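You operate a simulated robot arm through the tools that you are given. There is no shell and no other tool. Be economical: measure what you need, move in short steps, check, and stop when the job is done.

The job below is to be done with a simulated robot arm. You get a single attempt, and the scene is never put back.

## Task
Put things in order on the worktop. At the end: the grey stone pestle stands where the black sink plug stood; the grey shampoo refill bottle stands where the red stopper stood; the black sink plug from the worktop stands where the paprika jar stood; the red stopper stands on top of the white dates tub; the paprika jar stands on top of the beige sandwich; whatever was shut is shut again. Leave all else as you found it, and nothing knocked over.
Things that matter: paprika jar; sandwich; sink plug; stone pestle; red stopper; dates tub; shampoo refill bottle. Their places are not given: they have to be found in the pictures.

The check looks at the end state, three seconds after you hand in, the way a careful person would. Anything else that was tipped, shoved, dropped, spilled or broken makes it a failure. Lids that push on must go on centred and level and be pressed home; caps that screw on are set level and turned clockwise until they are tight.

## Robot
A 7-joint arm with a two-finger parallel gripper, fixed in place. Base frame: the origin is at the foot of the arm, x ahead of it, y to its left, z up; the work surface is at about z = 0. Units: mm, degrees, N and s.
With the tool pointing down near the work surface it reaches from about 220 to 580 mm from the base axis. Its first joint turns from -66.0 to 66.0 degrees. Payload 2.5 kg.
Tool frame: the origin (TCP) lies between the finger pads and is the grasp point; the fingertips stand 23 mm ahead of it; z points along the fingers, y is the line along which they close. The gripper opens to 94 mm. The fingers are 38 mm wide and 10 mm thick; the gripper's body (54 by 96 mm) begins 39 mm behind the TCP.
Orientation is told as [roll, pitch, yaw] about the base's x, y, z axes, in that order, counted from this pose: with the fingers straight down and closing along the base's y, the tool's x points along the base's -x, its y along +y and its z along -z.

## Interface
- The arm moves only by the tool servo_tool. Its arguments are lists of equal length, an entry for each row: "offset": the shift along the tool's x, y, z in mm, a list of three; "rot": the turn, a rotation vector about the tool's x, y, z in degrees, a list of three; "grip": the gripper command, from -1 (fully open) to 1 (shut), values between in proportion. In form: {"offset": [[x, y, z], ...], "rot": [[ax, ay, az], ...], "grip": [grip, ...]}. A call has 1 to 20 rows; each row is the pose to reach, as a shift and turn from the pose commanded when the call began, along the tool's axes at that moment. Each row takes 0.2 s and may step no farther than 50 mm and 8.6 degrees from the row before; otherwise, or with a gripper value out of range, the whole call is refused. A pose out of reach is approached as far as the arm can. The call stops where the force on the tool passes 40 N (or 10 N more than at its start, if that is more) or the arm is blocked; 0.2 s more then pass. Each finger travels about 108 mm/s and halts on what it meets, pressing with about 43 N; the grip force reading is that of the motor and also rises with nothing between the fingers. The clock runs only during rows and for 0.2 s after the last one: add rows that repeat a pose to give the fingers time. It gives the time, the measured TCP pose, the force on the tool (base axes), the opening and the grip force at its end, in the units of the frame above (readings bear some noise).
- Cameras (640 x 400 px; columns grow to the right, rows downward): "scene" is fixed at [128.5, -417.5, 536.4]; the picture's right is [0.73, -0.68, 0.00], its down [-0.44, -0.47, -0.76] and it looks along [0.52, 0.56, -0.65] (base axes); focal length 243 px, centre (320, 200). "wrist" rides on the gripper at [-39, 0, -44] in the tool frame; the picture's right is [0.00, -1.00, 0.00], its down [0.97, 0.00, -0.24] and it looks along [0.24, 0.00, 0.97] (tool axes); focal length 218 px, centre (320, 200).
- get_image(camera): a new picture of that camera. The clock stands still meanwhile.
- pixel_to_xyz(camera, pixels): for up to 12 pixels [column, row] of the newest picture of that camera ("zoom" is the newest enlarged one), the place [x, y, z] in the base frame of the surface seen there, good to about 2 mm. The clock stands still meanwhile.
- zoom(camera, box): a new picture of the part [left, top, right, bottom] of that camera's present view, enlarged. The clock stands still meanwhile.
- sign_off(): hands the job in; it is judged then, once.

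Keep the steps short. Do not move on a guess: measure, check each grasp and each placing, and mend mistakes. In all there are 80 turns and 46 pictures (those below and enlarged ones count). Leave the gripper open and the arm clear of the work at the hand-in unless told otherwise, and finish with a single line.

The tools are called after "Call:" as name(argument=value, ...) on one line, values as JSON. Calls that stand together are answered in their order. servo_tool: Moves the arm, as the interface text tells. Its arguments: {"type":"object","properties":{"offset":{"type":"array"},"rot":{"type":"array"},"grip":{"type":"array"}},"required":["offset","rot","grip"]} The other tools are called the same way: get_image (camera) takes a picture; pixel_to_xyz (camera, pixels) gives the place of the surface under pixels of a picture; zoom (camera, box) takes an enlarged picture of a part of a camera's view; sign_off () hands the job in.

At the start:

```text
time: 0.0
position: [377.4, 34.5, 369.3]
orientation: [0.0, -0.1, 0.0]
ft_force: [0.3, -0.4, 0.5]
gripper_width: 93.9
grip_force: 0.0
```

scene: 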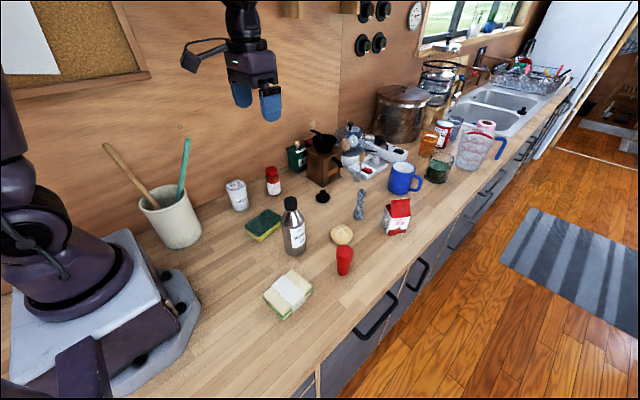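
wrist: 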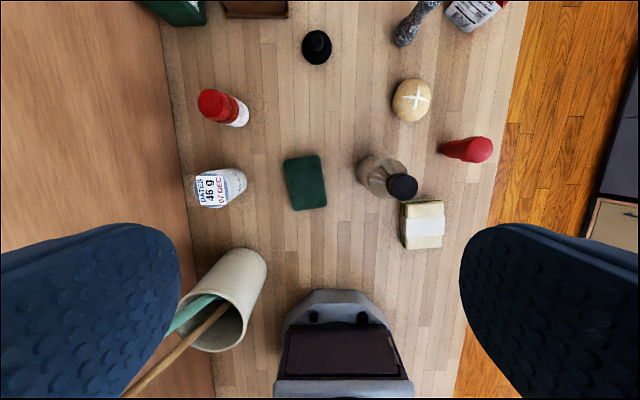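

I see the sandwich, the bottle, the red stopper, the plug, the pestle, the dates tub and the paprika jar. I'll enlarge the scene and the wrist view to measure them.

Call:
zoom(camera="scene", box=[210, 140, 430, 330])

Call:
pixel_to_xyz(camera="wrist", pixels=[[317, 45], [210, 102], [240, 113], [212, 190], [236, 183], [403, 187], [375, 172], [423, 222], [480, 149], [455, 150], [406, 30], [410, 100]])

Call:
pixel_to_xyz(camera="scene", pixels=[[322, 192], [322, 200], [361, 192], [360, 216], [344, 248], [345, 273], [288, 290], [291, 202], [236, 184], [272, 170], [397, 205], [342, 235]])

```text
2.11 times, centred on (320, 235) of scene
```

zoom: 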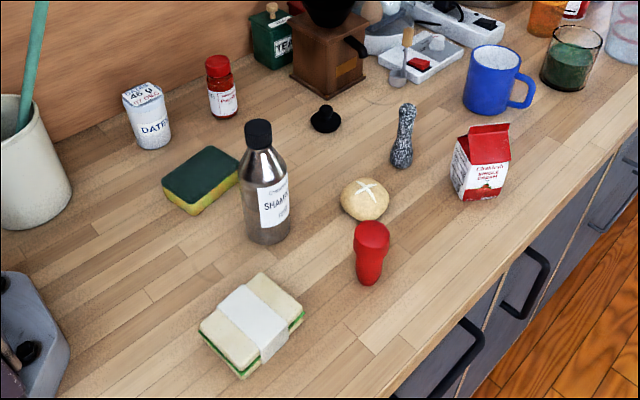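

```text
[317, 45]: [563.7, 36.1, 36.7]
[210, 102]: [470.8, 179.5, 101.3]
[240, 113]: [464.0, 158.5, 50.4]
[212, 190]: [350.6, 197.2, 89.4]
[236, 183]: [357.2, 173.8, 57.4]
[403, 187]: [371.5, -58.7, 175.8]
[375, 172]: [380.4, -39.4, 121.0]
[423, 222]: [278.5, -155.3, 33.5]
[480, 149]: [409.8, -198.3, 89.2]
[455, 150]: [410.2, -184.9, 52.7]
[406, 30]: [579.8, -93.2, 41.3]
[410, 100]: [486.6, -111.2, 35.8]
```

```text
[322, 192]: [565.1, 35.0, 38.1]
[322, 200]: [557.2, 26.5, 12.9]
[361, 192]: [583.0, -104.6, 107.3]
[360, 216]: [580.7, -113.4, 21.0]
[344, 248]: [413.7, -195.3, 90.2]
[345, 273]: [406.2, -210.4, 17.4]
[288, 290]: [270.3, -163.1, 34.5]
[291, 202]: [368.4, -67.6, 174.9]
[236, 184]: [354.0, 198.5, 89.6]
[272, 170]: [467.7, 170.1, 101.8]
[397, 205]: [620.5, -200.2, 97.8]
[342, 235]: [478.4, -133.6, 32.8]
```

I'll measure the edges of the jar, tub, plug and pestle, and the wall, from the enlarged picture. I'll also take a closer look at the far items.

Call:
pixel_to_xyz(camera="zoom", pixels=[[206, 66], [231, 68], [218, 60], [223, 117], [210, 108], [236, 108], [190, 62], [153, 148], [145, 90], [126, 98], [162, 92], [95, 100]])

Call:
zoom(camera="scene", box=[290, 150, 430, 240])

```text
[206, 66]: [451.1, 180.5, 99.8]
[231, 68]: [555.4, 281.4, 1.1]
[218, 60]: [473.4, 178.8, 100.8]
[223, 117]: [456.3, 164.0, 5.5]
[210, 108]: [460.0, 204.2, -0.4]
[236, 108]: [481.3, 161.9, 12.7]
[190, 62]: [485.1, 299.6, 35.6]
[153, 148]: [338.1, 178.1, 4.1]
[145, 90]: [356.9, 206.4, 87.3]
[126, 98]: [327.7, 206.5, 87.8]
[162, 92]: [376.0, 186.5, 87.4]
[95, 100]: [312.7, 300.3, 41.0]
```

```text
4.44 times, centred on (360, 195) of scene
```

zoom: 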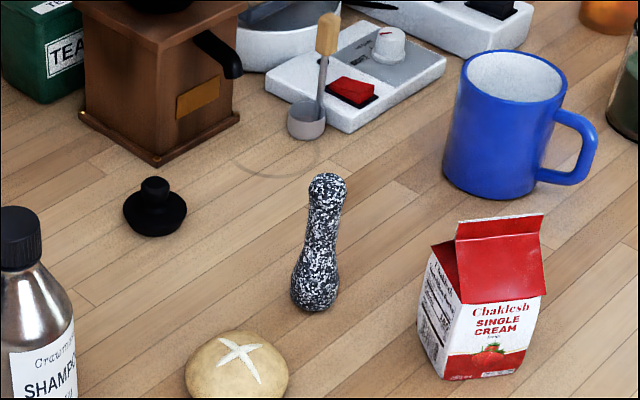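

The wall is at y=300, so there is room. Paprika is near (467,172). I'll move above it for a top view.

Call:
servo_tool(offset=[[-22, 35, 15], [-45, 70, 30], [-67, 105, 50], [-90, 138, 69], [-90, 138, 69]], rot=[[0, 0, 0], [0, 0, 0], [0, 0, 0], [0, 0, 0], [0, 0, 0]], grip=[-1, -1, -1, -1, -1])

Call:
get_image(camera="wrist")

```text
time: 1.2
position: [468.0, 173.6, 299.1]
orientation: [0.0, 0.0, 0.0]
ft_force: [-0.1, 0.3, -0.9]
gripper_width: 93.9
grip_force: 0.0
```

```text
41 pictures are left
```

wrist: 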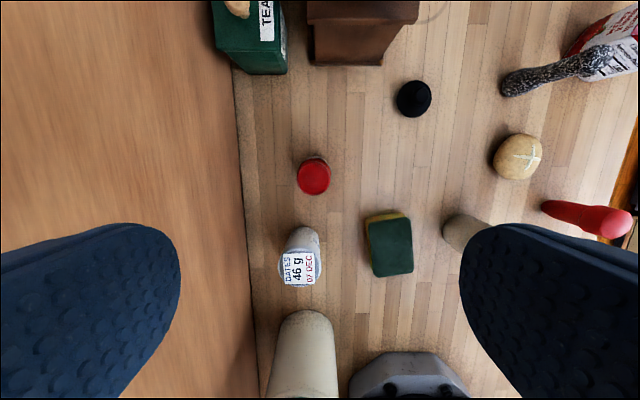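

Red lid at about (313,176), tub at (299,268), plug at (413,98). I'll measure their edges.

Call:
pixel_to_xyz(camera="wrist", pixels=[[299, 177], [328, 177], [313, 162], [313, 191], [313, 177], [282, 270], [318, 268], [300, 255], [300, 284], [397, 99], [430, 98], [413, 82]])

Call:
pixel_to_xyz(camera="wrist", pixels=[[413, 115], [413, 98], [378, 66], [316, 66], [416, 20], [270, 74], [506, 85], [520, 82], [590, 60], [590, 75], [550, 205], [620, 222]])

Call:
zoom(camera="wrist", box=[200, 60, 460, 300])

```text
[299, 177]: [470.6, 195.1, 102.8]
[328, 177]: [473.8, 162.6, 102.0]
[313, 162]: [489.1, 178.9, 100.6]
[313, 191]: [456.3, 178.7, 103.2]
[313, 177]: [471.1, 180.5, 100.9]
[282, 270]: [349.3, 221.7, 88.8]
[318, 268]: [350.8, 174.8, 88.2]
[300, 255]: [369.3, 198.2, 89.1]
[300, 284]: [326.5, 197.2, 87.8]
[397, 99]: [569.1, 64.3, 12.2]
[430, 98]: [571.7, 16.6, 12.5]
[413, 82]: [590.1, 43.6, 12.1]
```

```text
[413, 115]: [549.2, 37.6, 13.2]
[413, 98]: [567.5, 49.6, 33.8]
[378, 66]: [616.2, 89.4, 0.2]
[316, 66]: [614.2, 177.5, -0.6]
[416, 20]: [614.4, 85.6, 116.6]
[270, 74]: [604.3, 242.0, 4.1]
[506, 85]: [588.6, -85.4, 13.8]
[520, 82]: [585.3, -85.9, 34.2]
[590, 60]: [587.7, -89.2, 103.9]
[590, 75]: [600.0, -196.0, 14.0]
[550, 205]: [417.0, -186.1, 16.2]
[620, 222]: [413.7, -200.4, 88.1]
```

```text
1.67 times, centred on (330, 180) of wrist
```

zoom: 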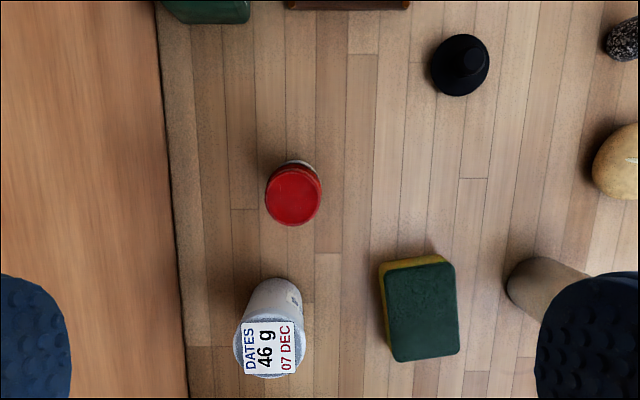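

The jar's centre is (472,179), its radius about 18 and its height 102. The way down is clear, so I'll descend to z=62 and close.

Call:
servo_tool(offset=[[-4, 5, 45], [-4, 5, 90], [-4, 5, 135], [-4, 5, 175], [-4, 5, 210], [-4, 5, 237], [-4, 5, 237], [-4, 5, 237], [-4, 5, 237], [-4, 5, 237]], rot=[[0, 0, 0], [0, 0, 0], [0, 0, 0], [0, 0, 0], [0, 0, 0], [0, 0, 0], [0, 0, 0], [0, 0, 0], [0, 0, 0], [0, 0, 0]], grip=[-1, -1, -1, -1, -1, -1, -1, 0.5, 0.5, 0.5])

Call:
zoom(camera="scene", box=[210, 120, 350, 220])

```text
time: 3.4
position: [470.3, 177.8, 63.6]
orientation: [-0.1, 0.1, -0.1]
ft_force: [0.6, -0.6, -0.2]
gripper_width: 40.1
grip_force: 42.9
```

```text
4.00 times, centred on (280, 170) of scene
```

zoom: 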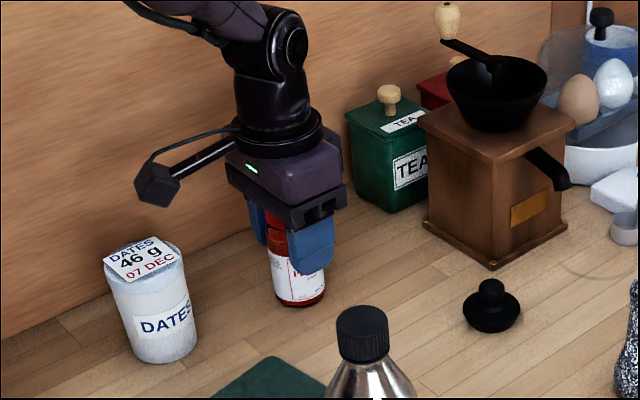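

The jar is gripped at 40 mm wide, centred at y≈178. I'll lift it and carry it high to just short of the sandwich, then measure the sandwich.

Call:
servo_tool(offset=[[0, 0, -20], [0, 0, -65], [0, 0, -110], [0, 0, -155], [0, 0, -200], [0, 0, -225], [18, -38, -225], [36, -76, -225], [54, -114, -225], [72, -152, -225], [90, -190, -225], [108, -228, -225], [126, -266, -225], [150, -300, -225], [180, -330, -225], [193, -336, -225], [193, -336, -225]], rot=[[0, 0, 0], [0, 0, 0], [0, 0, 0], [0, 0, 0], [0, 0, 0], [0, 0, 0], [0, 0, 0], [0, 0, 0], [0, 0, 0], [0, 0, 0], [0, 0, 0], [0, 0, 0], [0, 0, 0], [0, 0, 0], [0, 0, 0], [0, 0, 0], [0, 0, 0]], grip=[0.5, 0.5, 0.5, 0.5, 0.5, 0.5, 0.5, 0.5, 0.5, 0.5, 0.5, 0.5, 0.5, 0.5, 0.5, 0.5, 0.5])

Call:
get_image(camera="wrist")

Call:
get_image(camera="scene")

```text
time: 7.0
position: [277.8, -158.7, 289.6]
orientation: [0.0, 0.1, 0.0]
ft_force: [-0.3, 0.0, -1.2]
gripper_width: 40.2
grip_force: 43.1
```

```text
38 pictures are left
```

wrist: 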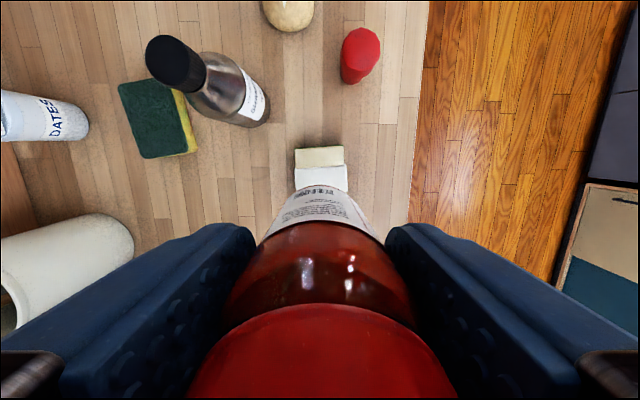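

```text
37 pictures are left
```

scene: 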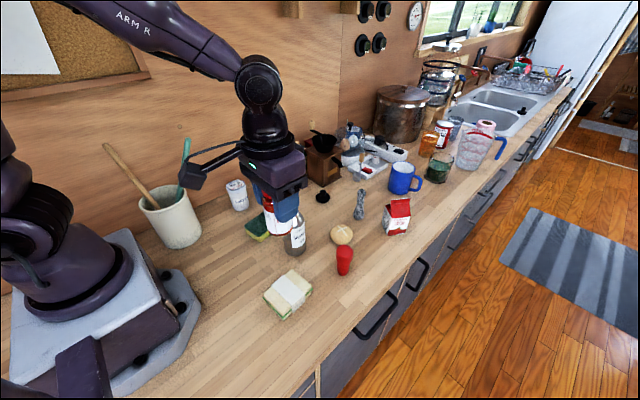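

Call:
pixel_to_xyz(camera="scene", pixels=[[292, 271], [311, 288], [265, 293], [283, 313], [288, 291], [298, 303], [276, 284], [278, 300], [300, 281]])

Call:
pixel_to_xyz(camera="wrist", pixels=[[297, 149], [342, 148], [297, 164], [344, 164], [319, 178], [346, 180], [295, 180]])

Call:
zoom(camera="scene", box=[240, 150, 360, 330])

```text
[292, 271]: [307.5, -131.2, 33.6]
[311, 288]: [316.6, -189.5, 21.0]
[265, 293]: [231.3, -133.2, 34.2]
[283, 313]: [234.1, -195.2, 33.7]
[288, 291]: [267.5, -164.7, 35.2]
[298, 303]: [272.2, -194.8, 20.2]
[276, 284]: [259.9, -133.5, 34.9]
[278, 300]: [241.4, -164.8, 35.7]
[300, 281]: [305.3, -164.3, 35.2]
```

```text
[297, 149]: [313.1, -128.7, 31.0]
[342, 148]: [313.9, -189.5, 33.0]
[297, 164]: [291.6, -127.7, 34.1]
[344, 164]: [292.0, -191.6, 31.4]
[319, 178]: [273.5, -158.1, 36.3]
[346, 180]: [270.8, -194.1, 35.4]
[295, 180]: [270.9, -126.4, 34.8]
```

```text
2.22 times, centred on (300, 240) of scene
```

zoom: 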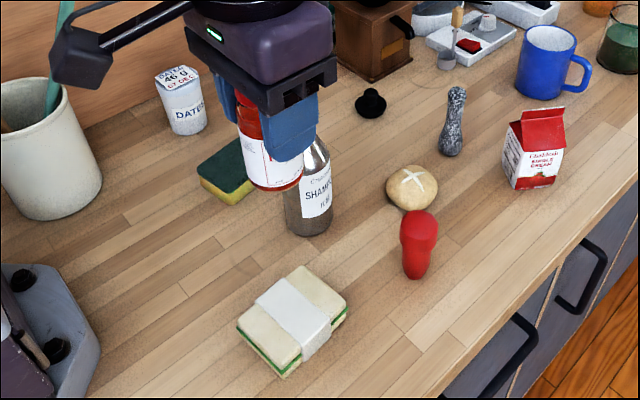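

The sandwich spans x 231–314 and y −195…−130, with its top at z≈35.5, so its centre is (272,−161). I'll lower the jar so that its base just meets it (TCP z≈99).

Call:
servo_tool(offset=[[7, -2, 40], [7, -2, 80], [7, -2, 120], [7, -2, 155], [7, -2, 175], [7, -2, 183], [7, -2, 187], [7, -2, 189], [7, -2, 191], [7, -2, 191]], rot=[[0, 0, 0], [0, 0, 0], [0, 0, 0], [0, 0, 0], [0, 0, 0], [0, 0, 0], [0, 0, 0], [0, 0, 0], [0, 0, 0], [0, 0, 0]], grip=[0.5, 0.5, 0.5, 0.5, 0.5, 0.5, 0.5, 0.5, 0.5, 0.5])

Call:
zoom(camera="scene", box=[240, 220, 340, 330])

```text
time: 9.1
position: [270.1, -160.2, 99.6]
orientation: [0.0, 0.0, -0.1]
ft_force: [-1.5, 1.1, 9.6]
gripper_width: 40.1
grip_force: 43.4
stopped in row 10: the force on the tool passed its limit (the readings are from after the stop); the commanded pose is now the measured one
```

```text
3.64 times, centred on (290, 275) of scene
```

zoom: 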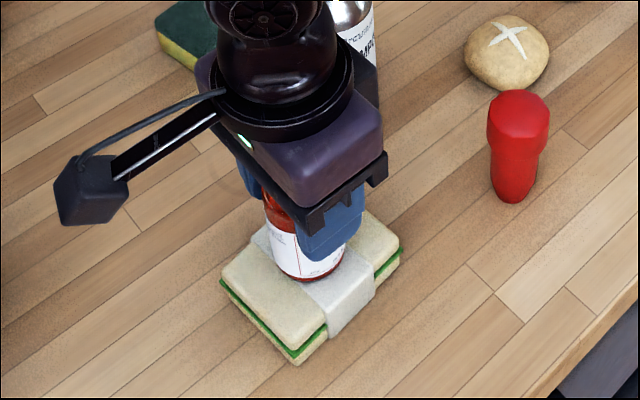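

Contact was felt at 9.6 N and the jar sits mid-sandwich. I'll open and rise straight up.

Call:
servo_tool(offset=[[0, 0, 0], [0, 0, 0], [0, 0, 0], [0, 0, -30], [0, 0, -70], [0, 0, -115], [0, 0, -160], [0, 0, -190]], rot=[[0, 0, 0], [0, 0, 0], [0, 0, 0], [0, 0, 0], [0, 0, 0], [0, 0, 0], [0, 0, 0], [0, 0, 0]], grip=[-0.2, -0.6, -1, -1, -1, -1, -1, -1])

Call:
zoom(camera="scene", box=[240, 160, 400, 330])

```text
time: 10.9
position: [269.9, -161.1, 288.1]
orientation: [0.1, 0.1, -0.1]
ft_force: [-0.4, 0.0, 0.4]
gripper_width: 93.9
grip_force: 0.0
```

```text
2.35 times, centred on (320, 245) of scene
```

zoom: 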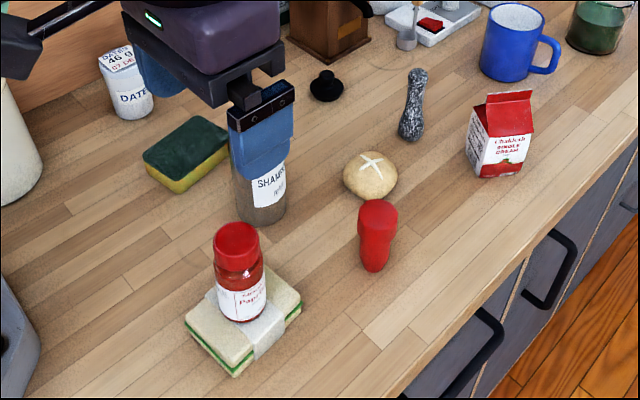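

The jar stands well. Next is the plug near (569,40). I'll go above it and look closer.

Call:
servo_tool(offset=[[-35, 25, 0], [-70, 50, 0], [-105, 75, 0], [-140, 100, 0], [-175, 125, 0], [-210, 150, 0], [-245, 175, 20], [-275, 195, 60], [-290, 200, 100], [-295, 200, 130], [-295, 200, 130]], rot=[[0, 0, 0], [0, 0, 0], [0, 0, 0], [0, 0, 0], [0, 0, 0], [0, 0, 0], [0, 0, 0], [0, 0, 0], [0, 0, 0], [0, 0, 0], [0, 0, 0]], grip=[-1, -1, -1, -1, -1, -1, -1, -1, -1, -1, -1])

Call:
get_image(camera="wrist")

```text
refused: row 8 steps farther than a row can; nothing moved
```

```text
33 pictures are left
```

wrist: 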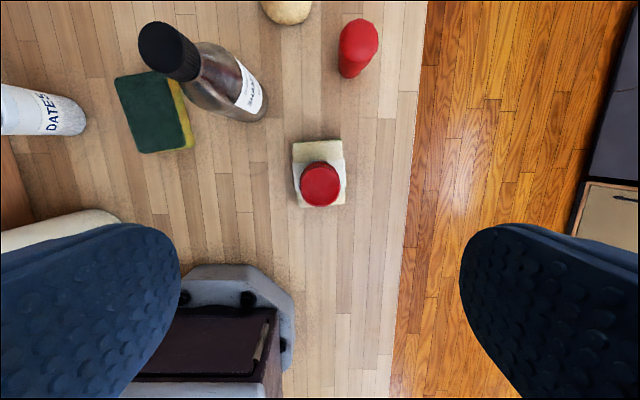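

One step was too long, so I'll send the same path with shorter steps.

Call:
servo_tool(offset=[[-35, 25, 0], [-70, 50, 0], [-105, 75, 0], [-140, 100, 0], [-175, 125, 0], [-210, 150, 0], [-245, 175, 15], [-270, 190, 45], [-290, 200, 80], [-295, 200, 110], [-295, 200, 130], [-295, 200, 130]], rot=[[0, 0, 0], [0, 0, 0], [0, 0, 0], [0, 0, 0], [0, 0, 0], [0, 0, 0], [0, 0, 0], [0, 0, 0], [0, 0, 0], [0, 0, 0], [0, 0, 0], [0, 0, 0]], grip=[-1, -1, -1, -1, -1, -1, -1, -1, -1, -1, -1, -1])

Call:
get_image(camera="wrist")

```text
time: 13.5
position: [566.2, 38.1, 159.5]
orientation: [0.1, 0.0, 0.0]
ft_force: [0.4, 0.5, 0.4]
gripper_width: 93.9
grip_force: 0.1
```

```text
32 pictures are left
```

wrist: 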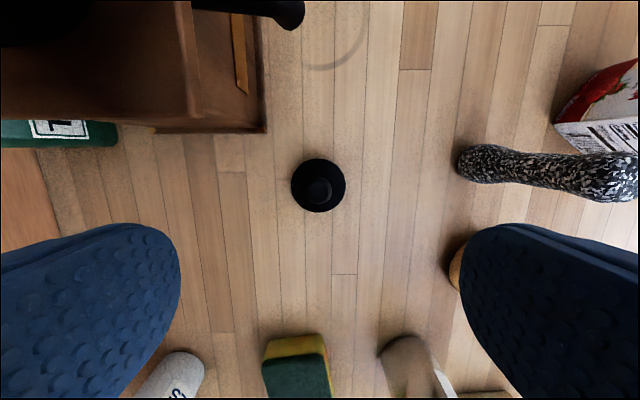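

Call:
pixel_to_xyz(camera="wrist", pixels=[[293, 187], [345, 187], [319, 160], [319, 211], [319, 188], [307, 188], [331, 188], [319, 200], [319, 178], [265, 131], [290, 15], [298, 24]])

Call:
pixel_to_xyz(camera="wrist", pixels=[[462, 165], [490, 148], [495, 182], [475, 148], [475, 184], [525, 158], [525, 184], [600, 160], [600, 195], [632, 175], [630, 155], [630, 200]])

Call:
zoom(camera="wrist", box=[270, 130, 370, 240])

```text
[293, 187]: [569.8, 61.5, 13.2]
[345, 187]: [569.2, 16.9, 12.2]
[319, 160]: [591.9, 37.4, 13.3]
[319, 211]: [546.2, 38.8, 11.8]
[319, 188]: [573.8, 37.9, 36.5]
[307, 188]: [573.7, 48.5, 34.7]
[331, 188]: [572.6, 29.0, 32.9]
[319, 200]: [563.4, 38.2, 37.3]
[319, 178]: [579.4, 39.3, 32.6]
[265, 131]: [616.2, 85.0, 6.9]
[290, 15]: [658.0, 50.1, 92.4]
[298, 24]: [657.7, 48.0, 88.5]
```

```text
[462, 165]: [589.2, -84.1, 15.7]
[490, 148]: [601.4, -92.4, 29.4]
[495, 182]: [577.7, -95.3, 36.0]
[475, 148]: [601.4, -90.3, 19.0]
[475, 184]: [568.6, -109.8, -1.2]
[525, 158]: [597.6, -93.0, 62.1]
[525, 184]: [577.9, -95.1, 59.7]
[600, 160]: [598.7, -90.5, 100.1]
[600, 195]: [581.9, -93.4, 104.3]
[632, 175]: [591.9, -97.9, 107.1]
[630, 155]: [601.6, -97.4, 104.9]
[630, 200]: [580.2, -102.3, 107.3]
```

```text
3.64 times, centred on (320, 185) of wrist
```

zoom: 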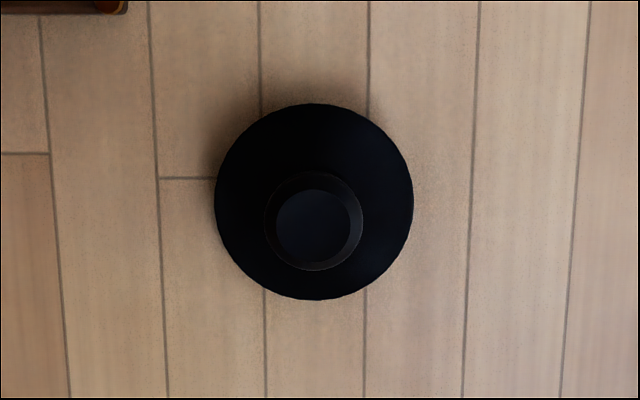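

The plug centre is (569,39). Its knob has radius about 10 and its top at z=37, and the flange top is at z≈13. I'll descend to TCP z=39 and close on the knob.

Call:
servo_tool(offset=[[-3, 0.7, 40], [-3, 0.7, 80], [-3, 0.7, 105], [-3, 0.7, 120], [-3, 0.7, 120], [-3, 0.7, 120], [-3, 0.7, 120], [-3, 0.7, 120]], rot=[[0, 0, 0], [0, 0, 0], [0, 0, 0], [0, 0, 0], [0, 0, 0], [0, 0, 0], [0, 0, 0], [0, 0, 0]], grip=[-1, -1, -1, -1, -1, 0.9, 0.9, 0.9])

Call:
zoom(camera="scene", box=[270, 140, 390, 230])

```text
time: 15.3
position: [569.4, 38.9, 39.9]
orientation: [0.0, 0.0, 0.0]
ft_force: [0.3, 0.1, -0.6]
gripper_width: 19.7
grip_force: 43.0
```

```text
4.44 times, centred on (330, 185) of scene
```

zoom: 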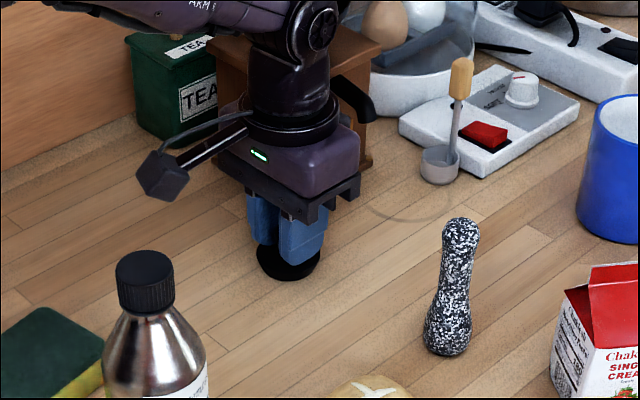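

The knob is held at 19.7 mm. The arm also carries a boxy stalk towards the base, so I'll measure it to avoid bumping things with it.

Call:
pixel_to_xyz(camera="zoom", pixels=[[160, 198], [142, 175], [180, 195], [160, 155], [215, 135], [300, 175], [355, 100]])

```text
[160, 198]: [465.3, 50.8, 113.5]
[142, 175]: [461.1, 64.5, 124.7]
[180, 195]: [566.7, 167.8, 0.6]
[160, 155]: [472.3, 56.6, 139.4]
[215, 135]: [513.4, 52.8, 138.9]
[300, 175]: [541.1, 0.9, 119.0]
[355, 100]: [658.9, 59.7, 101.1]
```

I'll lift the plug, carry it to the jar's old place at (471.5,178), and lower it to the worktop.

Call:
servo_tool(offset=[[0, 0, -15], [0, 0, -55], [0, 0, -90], [24, 35, -90], [48, 70, -90], [72, 105, -90], [97.5, 139, -90], [97.5, 139, -90], [97.5, 139, -50], [97.5, 139, -20], [97.5, 139, -6], [97.5, 139, -2], [97.5, 139, 0], [97.5, 139, 0]], rot=[[0, 0, 0], [0, 0, 0], [0, 0, 0], [0, 0, 0], [0, 0, 0], [0, 0, 0], [0, 0, 0], [0, 0, 0], [0, 0, 0], [0, 0, 0], [0, 0, 0], [0, 0, 0], [0, 0, 0], [0, 0, 0]], grip=[0.9, 0.9, 0.9, 0.9, 0.9, 0.9, 0.9, 0.9, 0.9, 0.9, 0.9, 0.9, 0.9, 0.9])

Call:
zoom(camera="scene", box=[210, 120, 350, 220])

```text
time: 18.3
position: [471.2, 179.4, 39.6]
orientation: [0.0, 0.1, 0.0]
ft_force: [-4.6, -1.3, 6.9]
gripper_width: 20.1
grip_force: 42.5
```

```text
4.00 times, centred on (280, 170) of scene
```

zoom: 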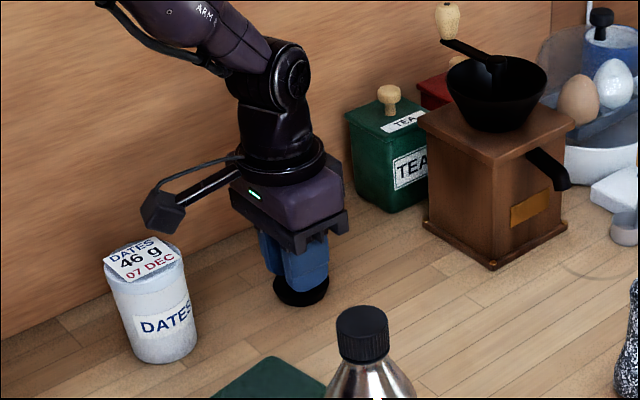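

The plug is in contact with the worktop (6.9 N). I'll release it, rise, and check from above.

Call:
servo_tool(offset=[[0, 0, 0], [0, 0, 0], [0, 0, 0], [0, 0, -40], [0, 0, -85], [0, 0, -130], [0, 0, -175], [0, 0, -175]], rot=[[0, 0, 0], [0, 0, 0], [0, 0, 0], [0, 0, 0], [0, 0, 0], [0, 0, 0], [0, 0, 0], [0, 0, 0]], grip=[0.3, -0.3, -0.8, -1, -1, -1, -1, -1])

Call:
get_image(camera="wrist")

Call:
pixel_to_xyz(camera="wrist", pixels=[[320, 215]])

```text
time: 20.1
position: [470.9, 179.7, 214.2]
orientation: [0.0, 0.1, 0.0]
ft_force: [-0.1, 0.0, 0.1]
gripper_width: 94.0
grip_force: 0.1
```

```text
28 pictures are left
```

wrist: 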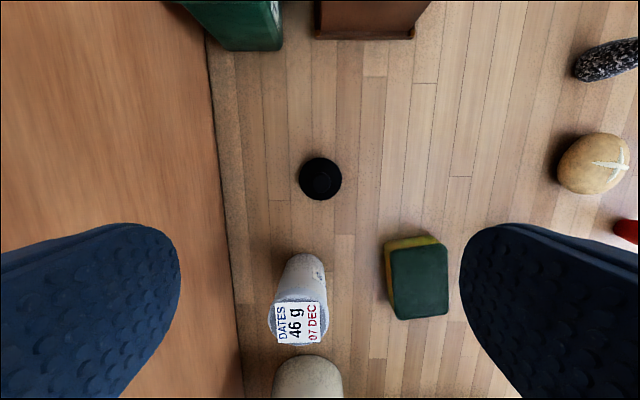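

```text
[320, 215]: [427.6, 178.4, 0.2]
```

The plug is upright in the jar's place. The pestle at about (590,−104) lies near the reach limit, so I'll approach it with the fingers tilted 15° forward. I'll go above it with the gripper half open and look.

Call:
servo_tool(offset=[[-15, -42, 0], [-30, -84, 0], [-45, -126, 0], [-60, -168, 0], [-75, -210, 0], [-90, -250, 0], [-104, -284, 0], [-104, -284, 20], [-104, -284, 20]], rot=[[0, 0, 0], [0, 0, 0], [0, 0, 0], [0, -4, 0], [0, -8, 0], [0, -12, 0], [0, -15, 0], [0, -15, 0], [0, -15, 0]], grip=[-0.5, -0.3, -0.3, -0.3, -0.3, -0.3, -0.3, -0.3, -0.3])

Call:
get_image(camera="wrist")

```text
time: 22.1
position: [575.1, -104.3, 194.1]
orientation: [0.1, -15.0, -0.1]
ft_force: [-0.4, -0.6, -0.2]
gripper_width: 61.2
grip_force: 0.0
```

```text
27 pictures are left
```

wrist: 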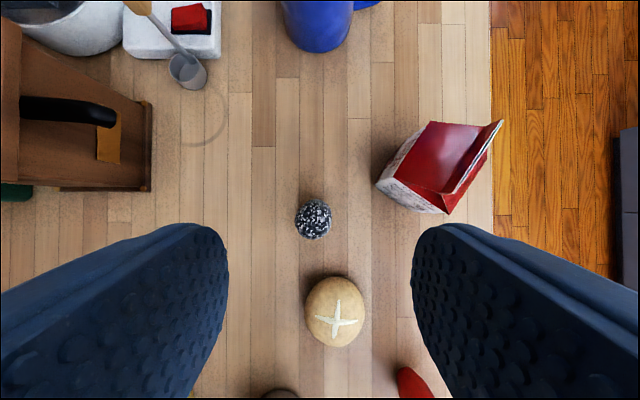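

Call:
pixel_to_xyz(camera="wrist", pixels=[[298, 219], [329, 219], [313, 203], [313, 235], [313, 219], [378, 183], [440, 212], [425, 125], [400, 150], [407, 204], [335, 320]])

Call:
zoom(camera="wrist", box=[270, 150, 470, 270])

```text
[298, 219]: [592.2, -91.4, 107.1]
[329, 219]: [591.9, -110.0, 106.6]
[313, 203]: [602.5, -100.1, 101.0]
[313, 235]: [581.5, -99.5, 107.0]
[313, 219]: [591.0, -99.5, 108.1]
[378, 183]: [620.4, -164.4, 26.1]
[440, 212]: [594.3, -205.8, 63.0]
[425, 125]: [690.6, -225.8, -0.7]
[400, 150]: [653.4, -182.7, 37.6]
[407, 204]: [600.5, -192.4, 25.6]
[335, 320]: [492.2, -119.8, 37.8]
```

```text
3.20 times, centred on (370, 210) of wrist
```

zoom: 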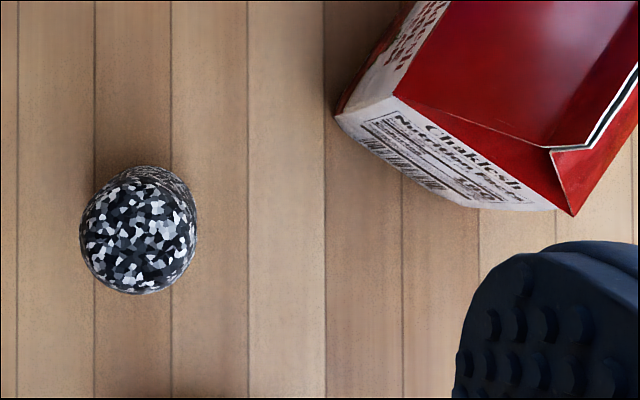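

The pestle's top centre is (591,−100), and the carton's nearest edge is y=−164, so there is space. I'll descend vertically with the tilted tool to z=78 and close.

Call:
servo_tool(offset=[[-5.1, 4.3, 42.8], [-0.5, 4.3, 60], [4.0, 4.3, 76.6], [10.4, 4.3, 100.7], [14.6, 4.3, 116.2], [14.6, 4.3, 116.2], [14.6, 4.3, 116.2], [14.6, 4.3, 116.2], [14.6, 4.3, 116.2]], rot=[[0, 0, 0], [0, 0, 0], [0, 0, 0], [0, 0, 0], [0, 0, 0], [0, 0, 0], [0, 0, 0], [0, 0, 0], [0, 0, 0]], grip=[-0.3, -0.3, -0.3, -0.3, -0.3, -0.3, 0.9, 0.9, 0.9])

Call:
zoom(camera="scene", box=[300, 130, 430, 240])

```text
time: 24.1
position: [591.6, -101.0, 76.8]
orientation: [-0.1, -15.0, 0.0]
ft_force: [1.5, -0.7, 0.3]
gripper_width: 22.4
grip_force: 43.2
```

```text
3.64 times, centred on (365, 185) of scene
```

zoom: 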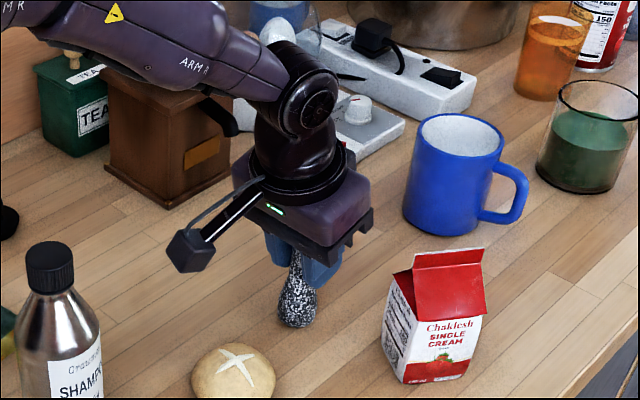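

The pestle is held at 22.4 mm. I'll lift it, carry it to the plug's old place at (569,39) with the same tilt, and lower it.

Call:
servo_tool(offset=[[-3.9, 0, -14.5], [-11.7, 0, -43.5], [-15.5, 0, -58], [-8.4, 46.7, -59.9], [-1.1, 93.3, -61.8], [6, 140, -63.8], [6, 140, -63.8], [13.7, 140, -34.8], [18.4, 140, -17.4], [20.2, 140, -10.6], [21.1, 140, -7.2], [21.5, 140, -5.8], [21.6, 140, -5.3], [21.6, 140, -5.3]], rot=[[0, 0, 0], [0, 0, 0], [0, 0, 0], [0, 0, 0], [0, 0, 0], [0, 0, 0], [0, 0, 0], [0, 0, 0], [0, 0, 0], [0, 0, 0], [0, 0, 0], [0, 0, 0], [0, 0, 0], [0, 0, 0]], grip=[0.9, 0.9, 0.9, 0.9, 0.9, 0.9, 0.9, 0.9, 0.9, 0.9, 0.9, 0.9, 0.9, 0.9])

Call:
zoom(camera="scene", box=[260, 120, 390, 230])

```text
time: 27.1
position: [569.0, 38.4, 78.2]
orientation: [0.0, -15.0, 0.1]
ft_force: [1.1, 0.1, -3.5]
gripper_width: 22.7
grip_force: 43.6
```

```text
3.64 times, centred on (325, 175) of scene
```

zoom: 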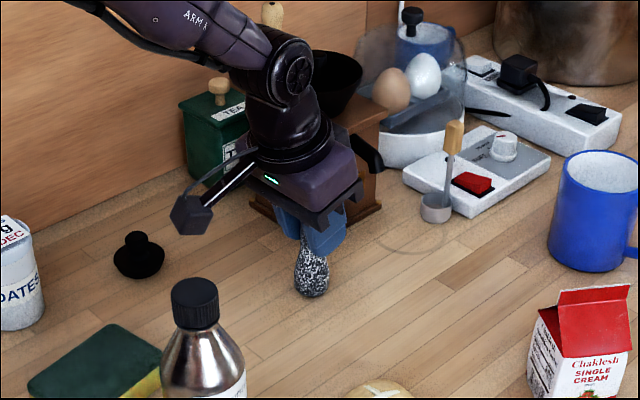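

The reading is still the pestle's weight only, with z 1.4 mm above where it was gripped. I'll lower it in fine steps.

Call:
servo_tool(offset=[[0.13, 0, 0.5], [0.26, 0, 1.0], [0.39, 0, 1.45], [0.52, 0, 1.9], [0.52, 0, 1.9]], rot=[[0, 0, 0], [0, 0, 0], [0, 0, 0], [0, 0, 0], [0, 0, 0]], grip=[0.9, 0.9, 0.9, 0.9, 0.9])

```text
time: 28.3
position: [570.1, 39.3, 77.2]
orientation: [0.0, -15.2, -0.1]
ft_force: [-8.6, 0.7, 17.9]
gripper_width: 22.5
grip_force: 42.7
```

It is in firm contact. I'll ease off slightly, open, and rise straight up.

Call:
servo_tool(offset=[[-0.15, 0, -0.6], [-0.15, 0, -0.6], [-0.15, 0, -0.6], [-0.15, 0, -0.6], [-7.8, 0, -29], [-18.1, 0, -67.6], [-28.5, 0, -106], [-31, 0, -116], [-31, 0, -116]], rot=[[0, 0, 0], [0, 0, 0], [0, 0, 0], [0, 0, 0], [0, 0, 0], [0, 0, 0], [0, 0, 0], [0, 0, 0], [0, 0, 0]], grip=[0.9, 0.2, -0.2, -0.3, -0.3, -0.3, -0.3, -0.3, -0.3])

Call:
zoom(camera="scene", box=[260, 120, 400, 240])

Call:
get_image(camera="wrist")

```text
time: 30.3
position: [569.1, 38.8, 196.7]
orientation: [0.0, -14.9, 0.0]
ft_force: [0.0, 0.0, 1.1]
gripper_width: 61.2
grip_force: 0.1
```

```text
3.33 times, centred on (330, 180) of scene
```

zoom: 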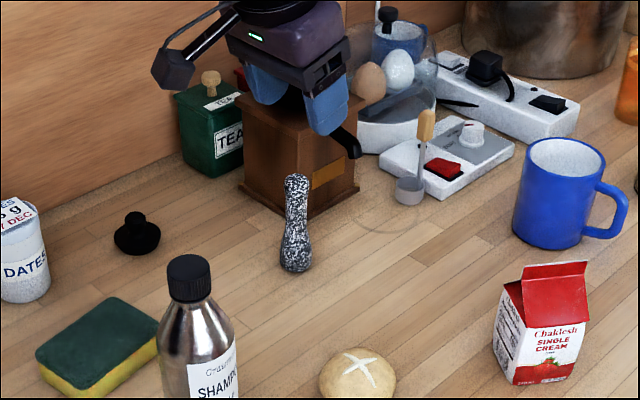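

```text
22 pictures are left
```

wrist: 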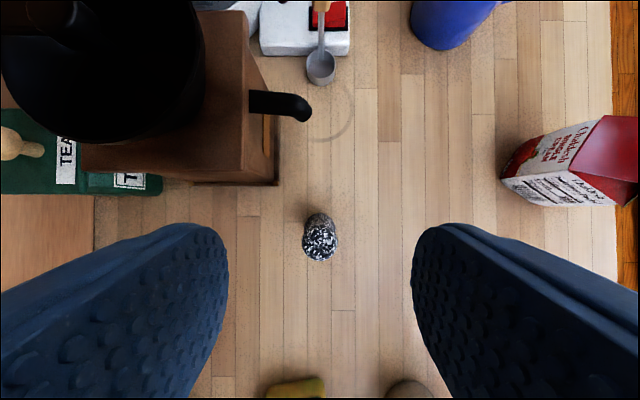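

The pestle stands, but I'll check that it is truly upright.

Call:
zoom(camera="scene", box=[325, 160, 375, 210])

Call:
pixel_to_xyz(camera="wrist", pixels=[[303, 247], [336, 247], [320, 231], [320, 258], [320, 245], [307, 222], [332, 222], [319, 213], [320, 220]])

```text
8.00 times, centred on (350, 185) of scene
```

zoom: 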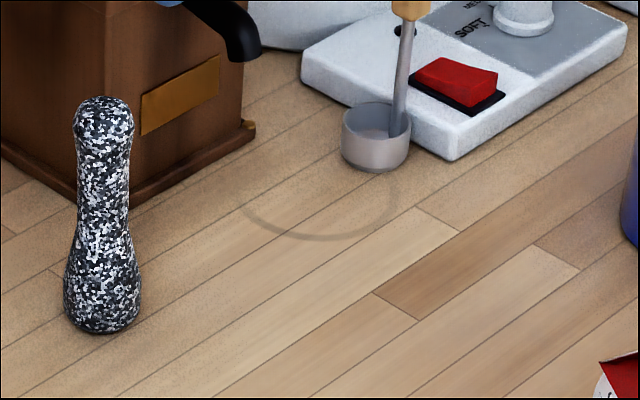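

```text
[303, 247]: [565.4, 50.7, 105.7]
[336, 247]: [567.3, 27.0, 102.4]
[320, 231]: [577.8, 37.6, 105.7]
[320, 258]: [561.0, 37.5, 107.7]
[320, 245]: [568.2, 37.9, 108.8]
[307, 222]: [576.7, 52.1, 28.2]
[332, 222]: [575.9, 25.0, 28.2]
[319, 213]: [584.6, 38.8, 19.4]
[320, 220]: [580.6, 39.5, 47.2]
```

The head is at (568,38.5) and the bulb is centred at y=38.5, so it is upright. Next is the red stopper. I'll move above (411,−198), level the tool again, and look at the utensil pot for clearance.

Call:
servo_tool(offset=[[0, 0, -40], [20, -35, -60], [40, -70, -70], [60, -105, -75], [80, -140, -80], [100, -175, -84], [120, -205, -84], [141, -237, -84], [141, -237, -84]], rot=[[0, 0, 0], [0, 0, 0], [0, 4, 0], [0, 8, 0], [0, 12, 0], [0, 15, 0], [0, 15, 0], [0, 15, 0], [0, 15, 0]], grip=[-0.3, -0.3, -0.3, -0.3, -0.5, -0.7, -0.8, -1, -1])

Call:
get_image(camera="wrist")

Call:
zoom(camera="scene", box=[90, 130, 310, 270])

```text
time: 32.3
position: [409.3, -197.9, 239.6]
orientation: [-0.1, 0.1, 0.0]
ft_force: [0.1, -0.3, -0.5]
gripper_width: 94.1
grip_force: 0.0
```

```text
20 pictures are left
```

wrist: 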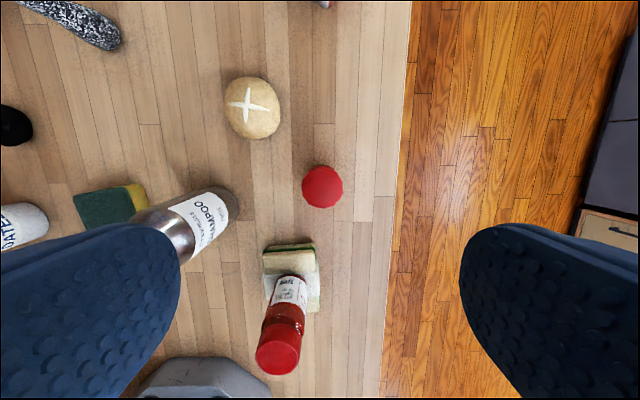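

```text
2.86 times, centred on (200, 200) of scene
```

zoom: 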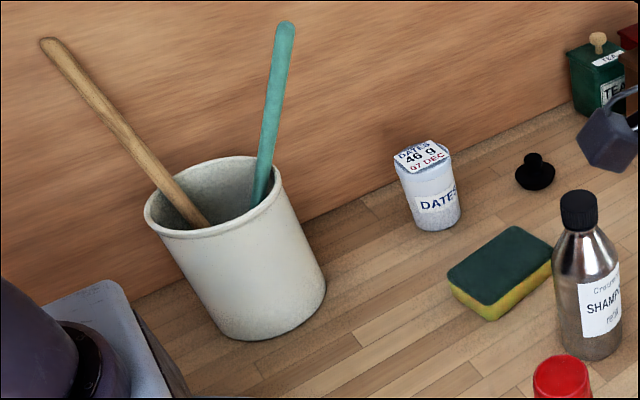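

Call:
pixel_to_xyz(camera="wrist", pixels=[[304, 186], [341, 186], [322, 168], [322, 205], [322, 186], [278, 350], [278, 335], [278, 370], [298, 350], [258, 350], [225, 190], [200, 240]])

Call:
pixel_to_xyz(camera="zoom", pixels=[[48, 44], [285, 28], [260, 190], [160, 170], [150, 210], [280, 180], [215, 160], [210, 230], [282, 100], [110, 115], [422, 158], [439, 215]])

```text
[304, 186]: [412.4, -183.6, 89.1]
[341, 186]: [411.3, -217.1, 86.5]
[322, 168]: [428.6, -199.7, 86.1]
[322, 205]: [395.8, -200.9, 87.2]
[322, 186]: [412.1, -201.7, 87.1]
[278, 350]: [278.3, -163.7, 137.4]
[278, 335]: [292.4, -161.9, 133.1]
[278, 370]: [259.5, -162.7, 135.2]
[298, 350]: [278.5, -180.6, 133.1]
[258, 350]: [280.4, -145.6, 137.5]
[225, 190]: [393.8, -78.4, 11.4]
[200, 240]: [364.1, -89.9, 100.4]
```

```text
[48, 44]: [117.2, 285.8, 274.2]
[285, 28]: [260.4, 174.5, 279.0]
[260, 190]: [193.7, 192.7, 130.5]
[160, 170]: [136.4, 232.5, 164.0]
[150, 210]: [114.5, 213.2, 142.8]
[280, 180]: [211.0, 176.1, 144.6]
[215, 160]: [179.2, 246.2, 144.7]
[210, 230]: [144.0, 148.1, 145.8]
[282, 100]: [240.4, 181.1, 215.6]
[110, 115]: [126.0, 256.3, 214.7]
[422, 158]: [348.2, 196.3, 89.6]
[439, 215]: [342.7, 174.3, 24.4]
```

The stopper's centre is (412,−200.5), its head radius 17 and its top z=88. A green spatula leans out to (260,174) at z=279, near where the arm's stalk would be at the tub. I'll yaw the tool +60° so the stalk points away from everything, then descend to z=74 and grip.

Call:
servo_tool(offset=[[-2.7, -2.6, 0], [-2.7, -2.6, 0], [-2.7, -2.6, 0], [-2.7, -2.6, 0], [-2.7, -2.6, 0], [-2.7, -2.6, 10], [-2.7, -2.6, 30], [-2.7, -2.6, 60], [-2.7, -2.6, 100], [-2.7, -2.6, 135], [-2.7, -2.6, 155], [-2.7, -2.6, 165.5], [-2.7, -2.6, 165.5]], rot=[[0, 0, -7.5], [0, 0, -15], [0, 0, -22.5], [0, 0, -30], [0, 0, -37.5], [0, 0, -45], [0, 0, -52.5], [0, 0, -60], [0, 0, -60], [0, 0, -60], [0, 0, -60], [0, 0, -60], [0, 0, -60]], grip=[-1, -1, -1, -1, -1, -1, -1, -1, -1, -1, -1, -1, -1])

Call:
zoom(camera="scene", box=[250, 170, 430, 310])

```text
time: 35.1
position: [413.8, -200.5, 73.8]
orientation: [0.0, 0.0, 60.2]
ft_force: [-0.2, -0.4, 0.6]
gripper_width: 94.2
grip_force: 0.0
```

```text
2.86 times, centred on (340, 240) of scene
```

zoom: 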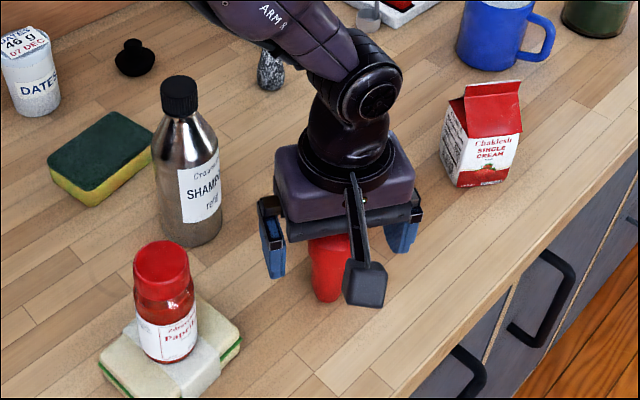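

The stopper is between the fingers, so I'll close.

Call:
servo_tool(offset=[[0, 0, 0], [0, 0, 0], [0, 0, 0], [0, 0, 0]], rot=[[0, 0, 0], [0, 0, 0], [0, 0, 0], [0, 0, 0]], grip=[0.6, 0.6, 0.6, 0.6])

```text
time: 36.1
position: [413.0, -200.5, 74.5]
orientation: [-0.1, 0.0, 60.0]
ft_force: [0.5, 0.4, 0.3]
gripper_width: 38.2
grip_force: 42.9
```

It is held at 38 mm. I'll lift high and carry it to above the tub at (348.5,198), staying well above the bottle.

Call:
servo_tool(offset=[[0, 0, -20], [0, 0, -65], [0, 0, -110], [0, 0, -155], [0, 0, -195], [0, 0, -215], [-31.3, 25.5, -215], [-62.6, 51, -215], [-93.9, 76.5, -215], [-125.2, 102, -215], [-156.5, 127.6, -215], [-187.7, 153.1, -215], [-219, 178.6, -215], [-250.3, 204.1, -215], [-281.6, 229.6, -215], [-312.9, 255.1, -215], [-312.9, 255.1, -215]], rot=[[0, 0, 0], [0, 0, 0], [0, 0, 0], [0, 0, 0], [0, 0, 0], [0, 0, 0], [0, 0, 0], [0, 0, 0], [0, 0, 0], [0, 0, 0], [0, 0, 0], [0, 0, 0], [0, 0, 0], [0, 0, 0], [0, 0, 0], [0, 0, 0], [0, 0, 0]], grip=[0.6, 0.6, 0.6, 0.6, 0.6, 0.6, 0.6, 0.6, 0.6, 0.6, 0.6, 0.6, 0.6, 0.6, 0.6, 0.6, 0.6])

Call:
get_image(camera="scene")

```text
time: 39.7
position: [347.7, 198.5, 289.7]
orientation: [0.0, 0.0, 59.9]
ft_force: [0.4, 0.6, -0.6]
gripper_width: 38.4
grip_force: 42.9
```

```text
17 pictures are left
```

scene: 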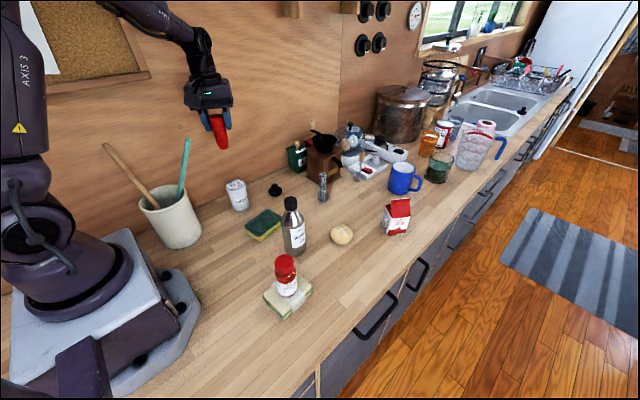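

The stopper hangs above the tub. Before descending I'll check where the forearm lies relative to the spatula.

Call:
pixel_to_xyz(camera="scene", pixels=[[185, 42], [160, 32], [130, 20], [195, 75], [205, 95], [187, 145], [220, 147], [188, 100]])

```text
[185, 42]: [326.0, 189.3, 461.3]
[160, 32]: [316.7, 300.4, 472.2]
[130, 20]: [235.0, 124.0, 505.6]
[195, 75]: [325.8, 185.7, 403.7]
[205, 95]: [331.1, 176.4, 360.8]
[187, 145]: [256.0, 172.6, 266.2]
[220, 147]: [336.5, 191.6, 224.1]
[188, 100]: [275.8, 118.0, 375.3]
```

There is plenty of clearance. I'll lower the stopper onto the tub, finishing in small steps.

Call:
servo_tool(offset=[[0, 0, 35], [0, 0, 70], [0, 0, 100], [0, 0, 115], [0, 0, 121], [0, 0, 123.5], [0, 0, 124.7], [0, 0, 125.7], [0, 0, 126.5], [0, 0, 126.5]], rot=[[0, 0, 0], [0, 0, 0], [0, 0, 0], [0, 0, 0], [0, 0, 0], [0, 0, 0], [0, 0, 0], [0, 0, 0], [0, 0, 0], [0, 0, 0]], grip=[0.6, 0.6, 0.6, 0.6, 0.6, 0.6, 0.6, 0.6, 0.6, 0.6])

Call:
zoom(camera="scene", box=[180, 120, 290, 220])

```text
time: 41.9
position: [349.0, 199.1, 163.4]
orientation: [-0.1, 0.0, 60.0]
ft_force: [0.5, 0.0, -0.6]
gripper_width: 38.2
grip_force: 42.9
```

```text
4.00 times, centred on (235, 170) of scene
```

zoom: 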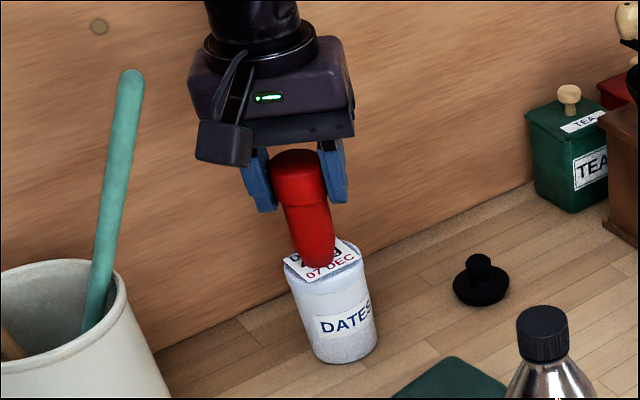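

No contact yet. I'll go on in half-millimetre steps.

Call:
servo_tool(offset=[[0, 0, 0.6], [0, 0, 1.2], [0, 0, 1.7], [0, 0, 2.2], [0, 0, 2.2]], rot=[[0, 0, 0], [0, 0, 0], [0, 0, 0], [0, 0, 0], [0, 0, 0]], grip=[0.6, 0.6, 0.6, 0.6, 0.6])

```text
time: 43.1
position: [348.7, 198.9, 161.4]
orientation: [-0.1, -0.1, 60.0]
ft_force: [-2.7, -1.0, 11.4]
gripper_width: 38.3
grip_force: 42.5
```

Contact at 11 N. I'll ease off a touch, open, and rise.

Call:
servo_tool(offset=[[0, 0, -0.5], [0, 0, -0.5], [0, 0, -0.5], [0, 0, -0.5], [0, 0, -30], [0, 0, -70], [0, 0, -110], [0, 0, -125], [0, 0, -125]], rot=[[0, 0, 0], [0, 0, 0], [0, 0, 0], [0, 0, 0], [0, 0, 0], [0, 0, 0], [0, 0, 0], [0, 0, 0], [0, 0, 0]], grip=[0.1, -0.1, -0.5, -1, -1, -1, -1, -1, -1])

Call:
zoom(camera="scene", box=[180, 120, 310, 260])

Call:
pixel_to_xyz(camera="zoom", pixels=[[322, 125]])

```text
time: 45.1
position: [349.2, 199.1, 287.2]
orientation: [0.0, 0.0, 60.0]
ft_force: [-0.7, -0.5, -1.0]
gripper_width: 94.1
grip_force: 0.0
```

```text
2.86 times, centred on (245, 190) of scene
```

zoom: 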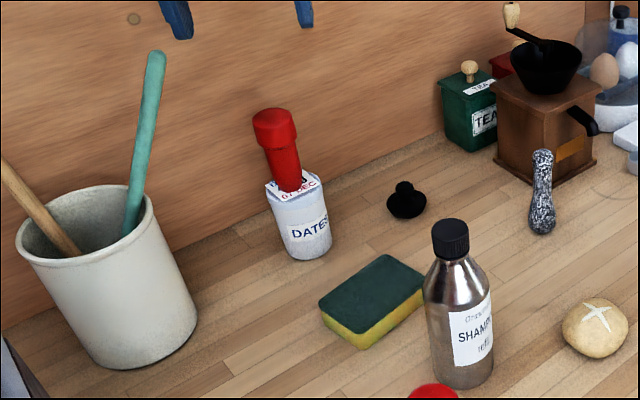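

```text
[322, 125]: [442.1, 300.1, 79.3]
```

The stopper stands centred and in line with the tub. Now the bottle: I'll move above it, turning the tool back, and measure its profile to choose the grip.

Call:
servo_tool(offset=[[22, -17, 0], [44, -34, 0], [66, -51, 0], [88, -68, 0], [110, -85, 0], [132, -102, 0], [154, -120, 0], [176, -138, -5], [200, -150, -10], [218, -150, -10], [218, -150, -10]], rot=[[0, 0, 0], [0, 0, 7.5], [0, 0, 15], [0, 0, 22.5], [0, 0, 30], [0, 0, 37.5], [0, 0, 45], [0, 0, 52.5], [0, 0, 60], [0, 0, 60], [0, 0, 60]], grip=[-1, -1, -1, -1, -1, -1, -1, -1, -1, -1, -1])

Call:
get_image(camera="wrist")

Call:
zoom(camera="scene", box=[250, 180, 350, 270])

```text
time: 47.5
position: [370.0, -65.3, 296.2]
orientation: [0.0, 0.0, -0.1]
ft_force: [0.5, 0.9, 0.6]
gripper_width: 93.9
grip_force: 0.0
```

```text
14 pictures are left
```

wrist: 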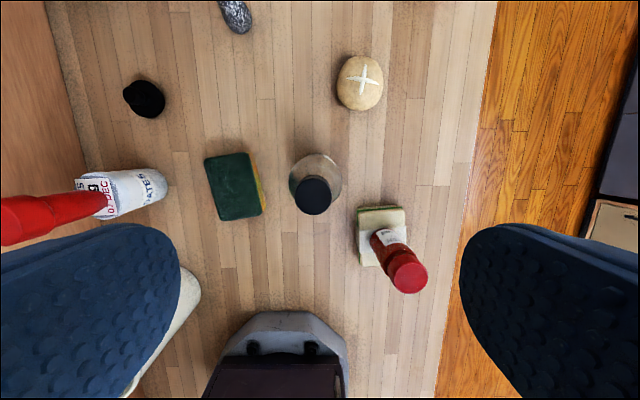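

```text
4.44 times, centred on (300, 225) of scene
```

zoom: 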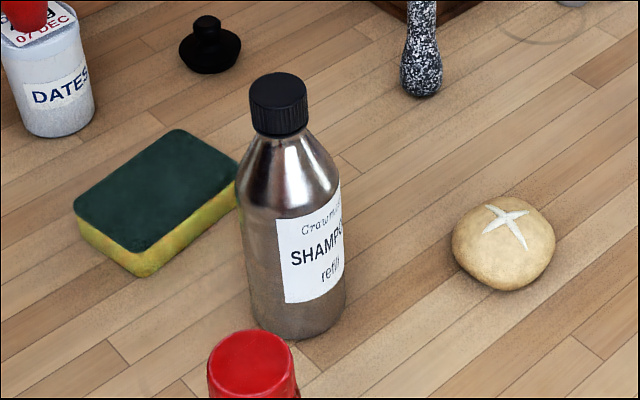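

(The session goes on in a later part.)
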